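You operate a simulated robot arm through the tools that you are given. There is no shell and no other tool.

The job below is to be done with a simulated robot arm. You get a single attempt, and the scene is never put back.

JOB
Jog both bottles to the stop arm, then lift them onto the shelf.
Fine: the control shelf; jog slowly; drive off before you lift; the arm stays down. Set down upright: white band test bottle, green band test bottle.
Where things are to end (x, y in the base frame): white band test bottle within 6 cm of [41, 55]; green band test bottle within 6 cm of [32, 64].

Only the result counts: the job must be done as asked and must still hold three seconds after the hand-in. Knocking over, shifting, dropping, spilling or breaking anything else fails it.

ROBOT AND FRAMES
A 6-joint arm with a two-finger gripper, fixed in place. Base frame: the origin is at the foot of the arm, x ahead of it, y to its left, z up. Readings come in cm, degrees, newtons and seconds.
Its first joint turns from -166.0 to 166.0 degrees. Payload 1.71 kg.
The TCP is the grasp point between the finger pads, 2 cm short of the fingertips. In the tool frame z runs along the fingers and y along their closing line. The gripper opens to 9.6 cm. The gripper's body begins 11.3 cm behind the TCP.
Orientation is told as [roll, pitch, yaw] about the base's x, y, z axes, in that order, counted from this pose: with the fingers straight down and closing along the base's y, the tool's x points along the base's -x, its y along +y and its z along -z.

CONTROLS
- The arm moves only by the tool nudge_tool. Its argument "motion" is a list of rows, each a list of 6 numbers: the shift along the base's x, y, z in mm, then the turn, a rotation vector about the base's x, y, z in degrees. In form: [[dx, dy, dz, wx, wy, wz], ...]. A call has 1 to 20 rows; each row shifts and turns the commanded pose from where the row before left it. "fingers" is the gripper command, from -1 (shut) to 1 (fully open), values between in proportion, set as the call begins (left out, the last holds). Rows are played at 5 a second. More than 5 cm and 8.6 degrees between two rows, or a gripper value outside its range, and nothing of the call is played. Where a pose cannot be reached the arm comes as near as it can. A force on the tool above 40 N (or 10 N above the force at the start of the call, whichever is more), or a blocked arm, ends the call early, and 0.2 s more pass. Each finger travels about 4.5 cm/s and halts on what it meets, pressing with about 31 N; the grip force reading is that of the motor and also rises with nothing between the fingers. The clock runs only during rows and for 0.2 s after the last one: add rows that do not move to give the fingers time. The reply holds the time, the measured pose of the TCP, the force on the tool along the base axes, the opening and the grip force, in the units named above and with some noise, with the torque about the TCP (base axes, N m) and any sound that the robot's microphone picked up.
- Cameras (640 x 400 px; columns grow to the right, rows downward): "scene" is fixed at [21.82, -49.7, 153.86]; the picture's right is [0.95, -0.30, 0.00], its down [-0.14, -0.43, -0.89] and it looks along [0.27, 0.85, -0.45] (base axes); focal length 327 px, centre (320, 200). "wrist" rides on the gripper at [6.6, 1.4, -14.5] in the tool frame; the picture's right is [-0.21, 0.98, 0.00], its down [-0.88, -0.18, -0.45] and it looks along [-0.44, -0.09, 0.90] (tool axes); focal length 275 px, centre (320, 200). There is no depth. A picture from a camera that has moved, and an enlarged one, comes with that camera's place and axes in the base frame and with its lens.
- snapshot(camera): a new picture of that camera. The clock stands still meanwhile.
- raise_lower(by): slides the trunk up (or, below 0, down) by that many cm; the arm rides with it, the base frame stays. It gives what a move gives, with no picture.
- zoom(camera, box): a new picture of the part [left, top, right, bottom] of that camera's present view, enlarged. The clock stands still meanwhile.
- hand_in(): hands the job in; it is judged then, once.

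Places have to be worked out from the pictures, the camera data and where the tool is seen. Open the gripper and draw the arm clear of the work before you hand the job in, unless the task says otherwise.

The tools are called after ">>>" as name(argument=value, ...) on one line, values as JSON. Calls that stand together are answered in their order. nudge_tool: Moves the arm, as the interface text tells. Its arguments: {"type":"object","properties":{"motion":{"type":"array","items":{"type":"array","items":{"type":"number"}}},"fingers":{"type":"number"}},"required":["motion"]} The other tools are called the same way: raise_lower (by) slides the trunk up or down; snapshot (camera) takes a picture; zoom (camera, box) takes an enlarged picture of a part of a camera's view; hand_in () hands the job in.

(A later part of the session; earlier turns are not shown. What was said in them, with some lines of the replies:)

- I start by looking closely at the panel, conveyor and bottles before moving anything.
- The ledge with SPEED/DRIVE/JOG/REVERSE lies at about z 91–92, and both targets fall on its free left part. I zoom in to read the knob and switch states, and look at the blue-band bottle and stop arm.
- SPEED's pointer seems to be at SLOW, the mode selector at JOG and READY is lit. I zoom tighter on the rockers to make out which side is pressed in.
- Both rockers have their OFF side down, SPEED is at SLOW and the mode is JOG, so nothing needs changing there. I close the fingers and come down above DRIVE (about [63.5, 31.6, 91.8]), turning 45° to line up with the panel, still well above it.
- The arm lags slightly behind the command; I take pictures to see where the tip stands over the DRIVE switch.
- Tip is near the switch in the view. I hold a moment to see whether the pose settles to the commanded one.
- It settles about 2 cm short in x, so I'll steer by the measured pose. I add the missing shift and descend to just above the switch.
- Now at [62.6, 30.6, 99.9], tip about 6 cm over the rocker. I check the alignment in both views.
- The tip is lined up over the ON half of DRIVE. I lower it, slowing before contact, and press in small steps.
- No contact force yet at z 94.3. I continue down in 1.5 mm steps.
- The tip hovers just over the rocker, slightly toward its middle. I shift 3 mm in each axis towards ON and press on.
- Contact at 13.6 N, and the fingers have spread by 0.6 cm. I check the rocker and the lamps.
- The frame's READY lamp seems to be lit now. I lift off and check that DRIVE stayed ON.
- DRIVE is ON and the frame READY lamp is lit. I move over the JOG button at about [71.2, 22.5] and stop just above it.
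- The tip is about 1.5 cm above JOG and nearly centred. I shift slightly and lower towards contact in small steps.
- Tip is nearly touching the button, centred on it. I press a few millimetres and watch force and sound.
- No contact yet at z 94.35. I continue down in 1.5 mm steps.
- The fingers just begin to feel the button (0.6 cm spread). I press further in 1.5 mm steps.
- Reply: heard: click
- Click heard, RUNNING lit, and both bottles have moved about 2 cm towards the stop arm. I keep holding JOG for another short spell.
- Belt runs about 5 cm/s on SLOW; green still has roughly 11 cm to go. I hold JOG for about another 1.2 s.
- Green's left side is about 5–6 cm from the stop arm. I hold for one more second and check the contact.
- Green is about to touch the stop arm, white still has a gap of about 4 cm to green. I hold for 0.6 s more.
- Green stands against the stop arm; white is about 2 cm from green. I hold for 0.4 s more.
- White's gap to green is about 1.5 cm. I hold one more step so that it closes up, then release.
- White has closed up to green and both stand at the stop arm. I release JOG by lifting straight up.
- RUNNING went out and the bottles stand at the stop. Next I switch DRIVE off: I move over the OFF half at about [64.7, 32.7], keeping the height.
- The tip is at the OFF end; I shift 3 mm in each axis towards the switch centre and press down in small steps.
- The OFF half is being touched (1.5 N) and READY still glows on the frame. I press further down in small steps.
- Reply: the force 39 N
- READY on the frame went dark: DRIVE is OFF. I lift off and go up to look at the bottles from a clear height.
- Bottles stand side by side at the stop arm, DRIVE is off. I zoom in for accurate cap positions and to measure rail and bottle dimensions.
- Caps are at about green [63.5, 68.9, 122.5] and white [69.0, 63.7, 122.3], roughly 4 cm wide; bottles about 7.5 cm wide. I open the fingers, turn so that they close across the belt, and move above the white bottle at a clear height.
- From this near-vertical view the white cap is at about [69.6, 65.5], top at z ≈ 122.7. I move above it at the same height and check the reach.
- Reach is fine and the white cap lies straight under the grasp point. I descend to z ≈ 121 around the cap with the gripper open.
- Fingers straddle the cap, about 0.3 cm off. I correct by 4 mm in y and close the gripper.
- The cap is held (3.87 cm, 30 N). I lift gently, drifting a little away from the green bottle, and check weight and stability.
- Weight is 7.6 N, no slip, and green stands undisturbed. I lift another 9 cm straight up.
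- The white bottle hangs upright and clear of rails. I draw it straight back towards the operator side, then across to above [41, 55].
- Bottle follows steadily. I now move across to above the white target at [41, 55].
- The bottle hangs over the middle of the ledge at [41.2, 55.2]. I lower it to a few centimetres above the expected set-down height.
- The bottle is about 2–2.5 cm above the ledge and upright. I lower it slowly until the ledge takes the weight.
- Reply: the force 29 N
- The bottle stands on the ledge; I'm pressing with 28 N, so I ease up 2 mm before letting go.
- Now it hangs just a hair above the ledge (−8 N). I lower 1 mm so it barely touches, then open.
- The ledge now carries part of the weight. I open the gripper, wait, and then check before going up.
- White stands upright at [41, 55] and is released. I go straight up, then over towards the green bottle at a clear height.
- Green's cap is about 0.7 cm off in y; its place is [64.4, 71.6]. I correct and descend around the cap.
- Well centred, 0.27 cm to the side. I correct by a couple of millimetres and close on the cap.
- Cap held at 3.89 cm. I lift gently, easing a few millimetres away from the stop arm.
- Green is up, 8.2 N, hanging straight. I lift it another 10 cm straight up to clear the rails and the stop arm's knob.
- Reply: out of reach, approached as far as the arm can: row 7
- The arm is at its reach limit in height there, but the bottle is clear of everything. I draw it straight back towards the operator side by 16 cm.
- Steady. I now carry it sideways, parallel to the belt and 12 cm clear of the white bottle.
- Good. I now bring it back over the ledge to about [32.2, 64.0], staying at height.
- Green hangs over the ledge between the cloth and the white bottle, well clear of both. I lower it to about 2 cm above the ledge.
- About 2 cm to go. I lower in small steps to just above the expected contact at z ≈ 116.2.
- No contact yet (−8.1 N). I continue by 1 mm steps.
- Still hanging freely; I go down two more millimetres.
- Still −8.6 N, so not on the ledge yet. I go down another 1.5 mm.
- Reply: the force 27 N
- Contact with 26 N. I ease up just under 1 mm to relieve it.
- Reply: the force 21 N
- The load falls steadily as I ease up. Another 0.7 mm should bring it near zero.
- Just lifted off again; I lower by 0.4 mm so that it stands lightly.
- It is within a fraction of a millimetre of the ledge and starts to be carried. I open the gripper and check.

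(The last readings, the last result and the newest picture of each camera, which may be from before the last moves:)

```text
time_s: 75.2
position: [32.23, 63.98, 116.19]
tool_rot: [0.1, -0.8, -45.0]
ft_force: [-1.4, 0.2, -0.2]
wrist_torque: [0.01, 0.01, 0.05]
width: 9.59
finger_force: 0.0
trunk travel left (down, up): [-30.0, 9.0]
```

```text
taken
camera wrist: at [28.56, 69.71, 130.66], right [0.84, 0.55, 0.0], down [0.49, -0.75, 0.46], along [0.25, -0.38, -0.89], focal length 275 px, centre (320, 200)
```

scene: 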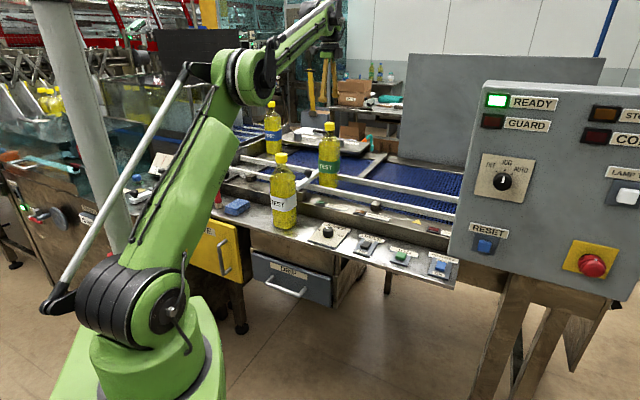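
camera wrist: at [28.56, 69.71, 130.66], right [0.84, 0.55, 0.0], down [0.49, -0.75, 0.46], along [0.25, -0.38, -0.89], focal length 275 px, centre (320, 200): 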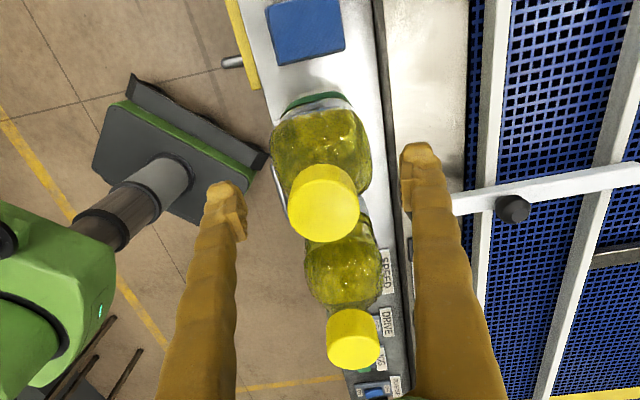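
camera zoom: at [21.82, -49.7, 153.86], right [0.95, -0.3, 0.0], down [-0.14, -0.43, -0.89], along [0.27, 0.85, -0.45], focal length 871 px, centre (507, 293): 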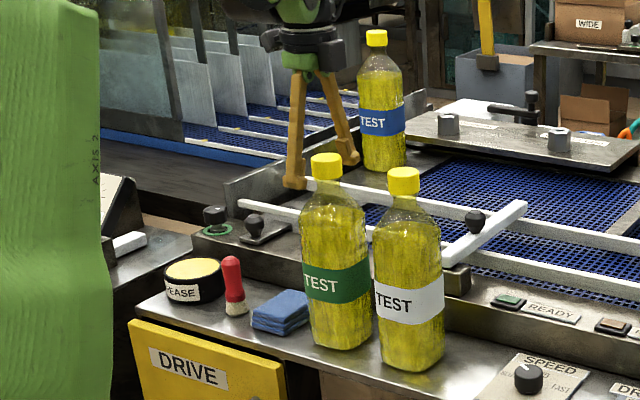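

Green stands upright at about [32.3, 64] and is free. I go straight up and then draw the arm back clear of the bottles.

>>> nudge_tool(motion=[[0, 0, 15, 0, 0, 0], [0, 0, 30, 0, 0, 0], [0, 0, 40, 0, 0, 0], [0, 0, 40, 0, 0, 0], [0, 0, 40, 0, 0, 0], [0, 0, 30, 0, 0, 0], [5, -30, 0, 0, 0, 0], [5, -40, 0, 0, 0, 0], [10, -40, 0, 0, 0, 0], [20, -40, 0, 0, 0, 0], [20, -40, 0, 0, 0, 0], [20, -40, 0, 0, 0, 0], [10, -30, 0, 0, 0, 0], [0, -20, 0, 0, 0, 0], [0, 0, 0, 0, 0, 0], [0, 0, 0, 0, 0, 0]])

>>> snapshot(camera="scene")

>>> zoom(camera="scene", box=[170, 90, 470, 290])

>>> snapshot(camera="wrist")

```text
time_s: 78.6
position: [41.47, 35.75, 135.66]
tool_rot: [0.0, -0.8, -44.9]
ft_force: [0.2, 1.1, -0.3]
wrist_torque: [-0.01, 0.02, 0.02]
width: 9.62
finger_force: 0.0
trunk travel left (down, up): [-30.0, 9.0]
```

```text
taken
```

scene: 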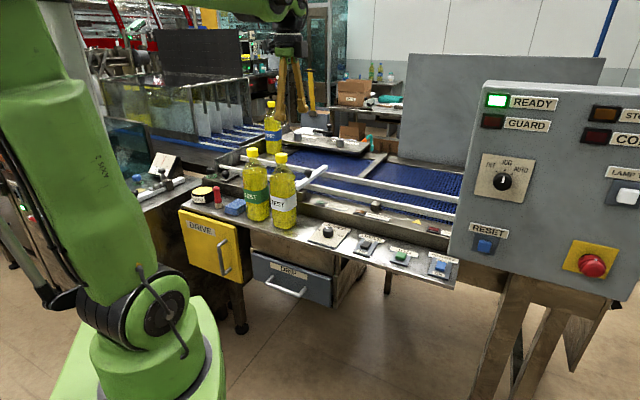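

```text
2.00 times, centred on (320, 190) of scene
camera zoom: at [21.82, -49.7, 153.86], right [0.95, -0.3, 0.0], down [-0.14, -0.43, -0.89], along [0.27, 0.85, -0.45], focal length 653 px, centre (320, 220)
```

zoom: 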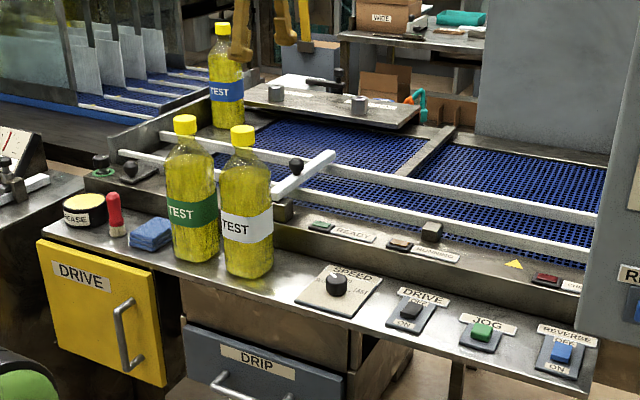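

```text
taken
camera wrist: at [37.66, 41.5, 150.13], right [0.84, 0.55, 0.0], down [0.49, -0.75, 0.46], along [0.25, -0.38, -0.89], focal length 275 px, centre (320, 200)
```

wrist: 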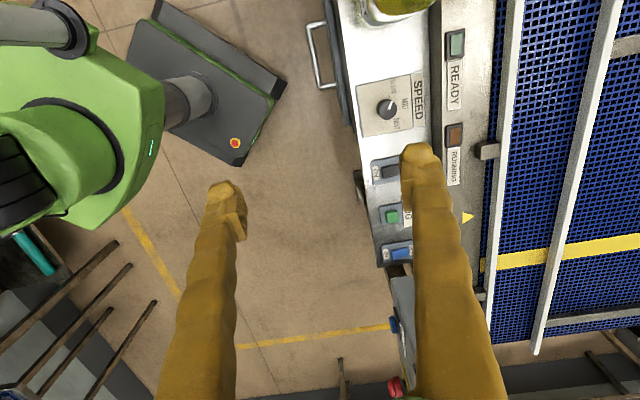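

Both bottles stand upright on the ledge with the stop arm down. One last zoom confirms the DRIVE switch state and the bottles' stand.

>>> zoom(camera="scene", box=[300, 185, 420, 265])

>>> zoom(camera="scene", box=[220, 140, 340, 240])

```text
5.00 times, centred on (360, 225) of scene
camera zoom: at [21.82, -49.7, 153.86], right [0.95, -0.3, 0.0], down [-0.14, -0.43, -0.89], along [0.27, 0.85, -0.45], focal length 1633 px, centre (120, 75)
```

zoom: 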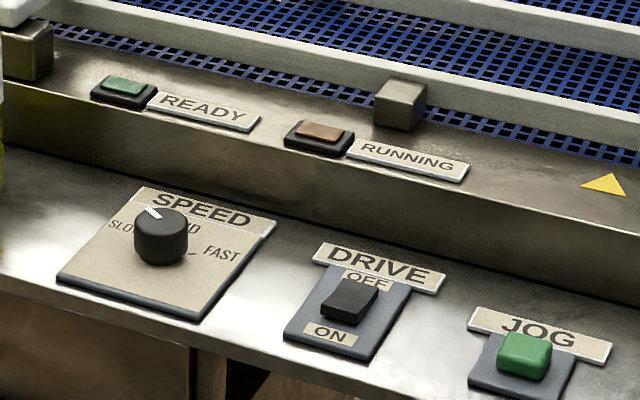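

```text
4.00 times, centred on (280, 190) of scene
camera zoom: at [21.82, -49.7, 153.86], right [0.95, -0.3, 0.0], down [-0.14, -0.43, -0.89], along [0.27, 0.85, -0.45], focal length 1307 px, centre (480, 240)
```

zoom: 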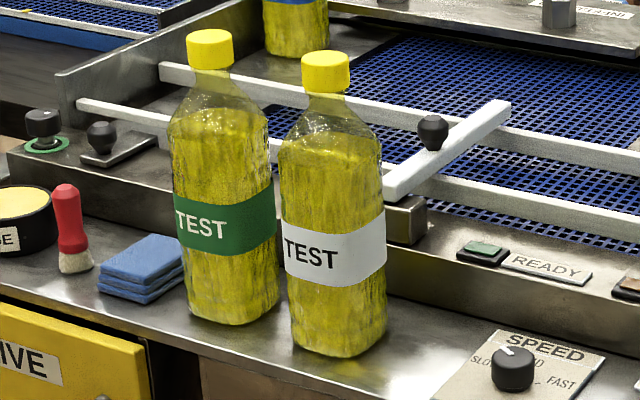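

DRIVE is off, with both frame lamps dark. The stop arm is down, both bottles are upright at their places on the control shelf, and the gripper is open and clear, so I hand the job in.

>>> hand_in()

```text
The job is handed in.
```

Both bottles were jogged to the stop arm and then set upright on the control shelf. I've handed the job in, but no verdict came back.

- **Jogging:** SPEED was already at SLOW and the mode already at JOG, so I left both alone. I switched DRIVE on and held JOG until green stood against the stop arm with white right behind it.
- **Lifting:** I switched DRIVE off before touching either bottle; the READY and RUNNING lamps on the belt frame were dark.
- **White band bottle:** released at about [41.0, 55.0]; the target was [41, 55].
- **Green band bottle:** released at about [32.3, 64.0]; the target was [32, 64].
- **Everything else:** the stop arm stayed down. In the last pictures nothing else looked moved, including the blue band bottle, the cloth and the controls.

The gripper is open and the arm is drawn back clear of the bottles.
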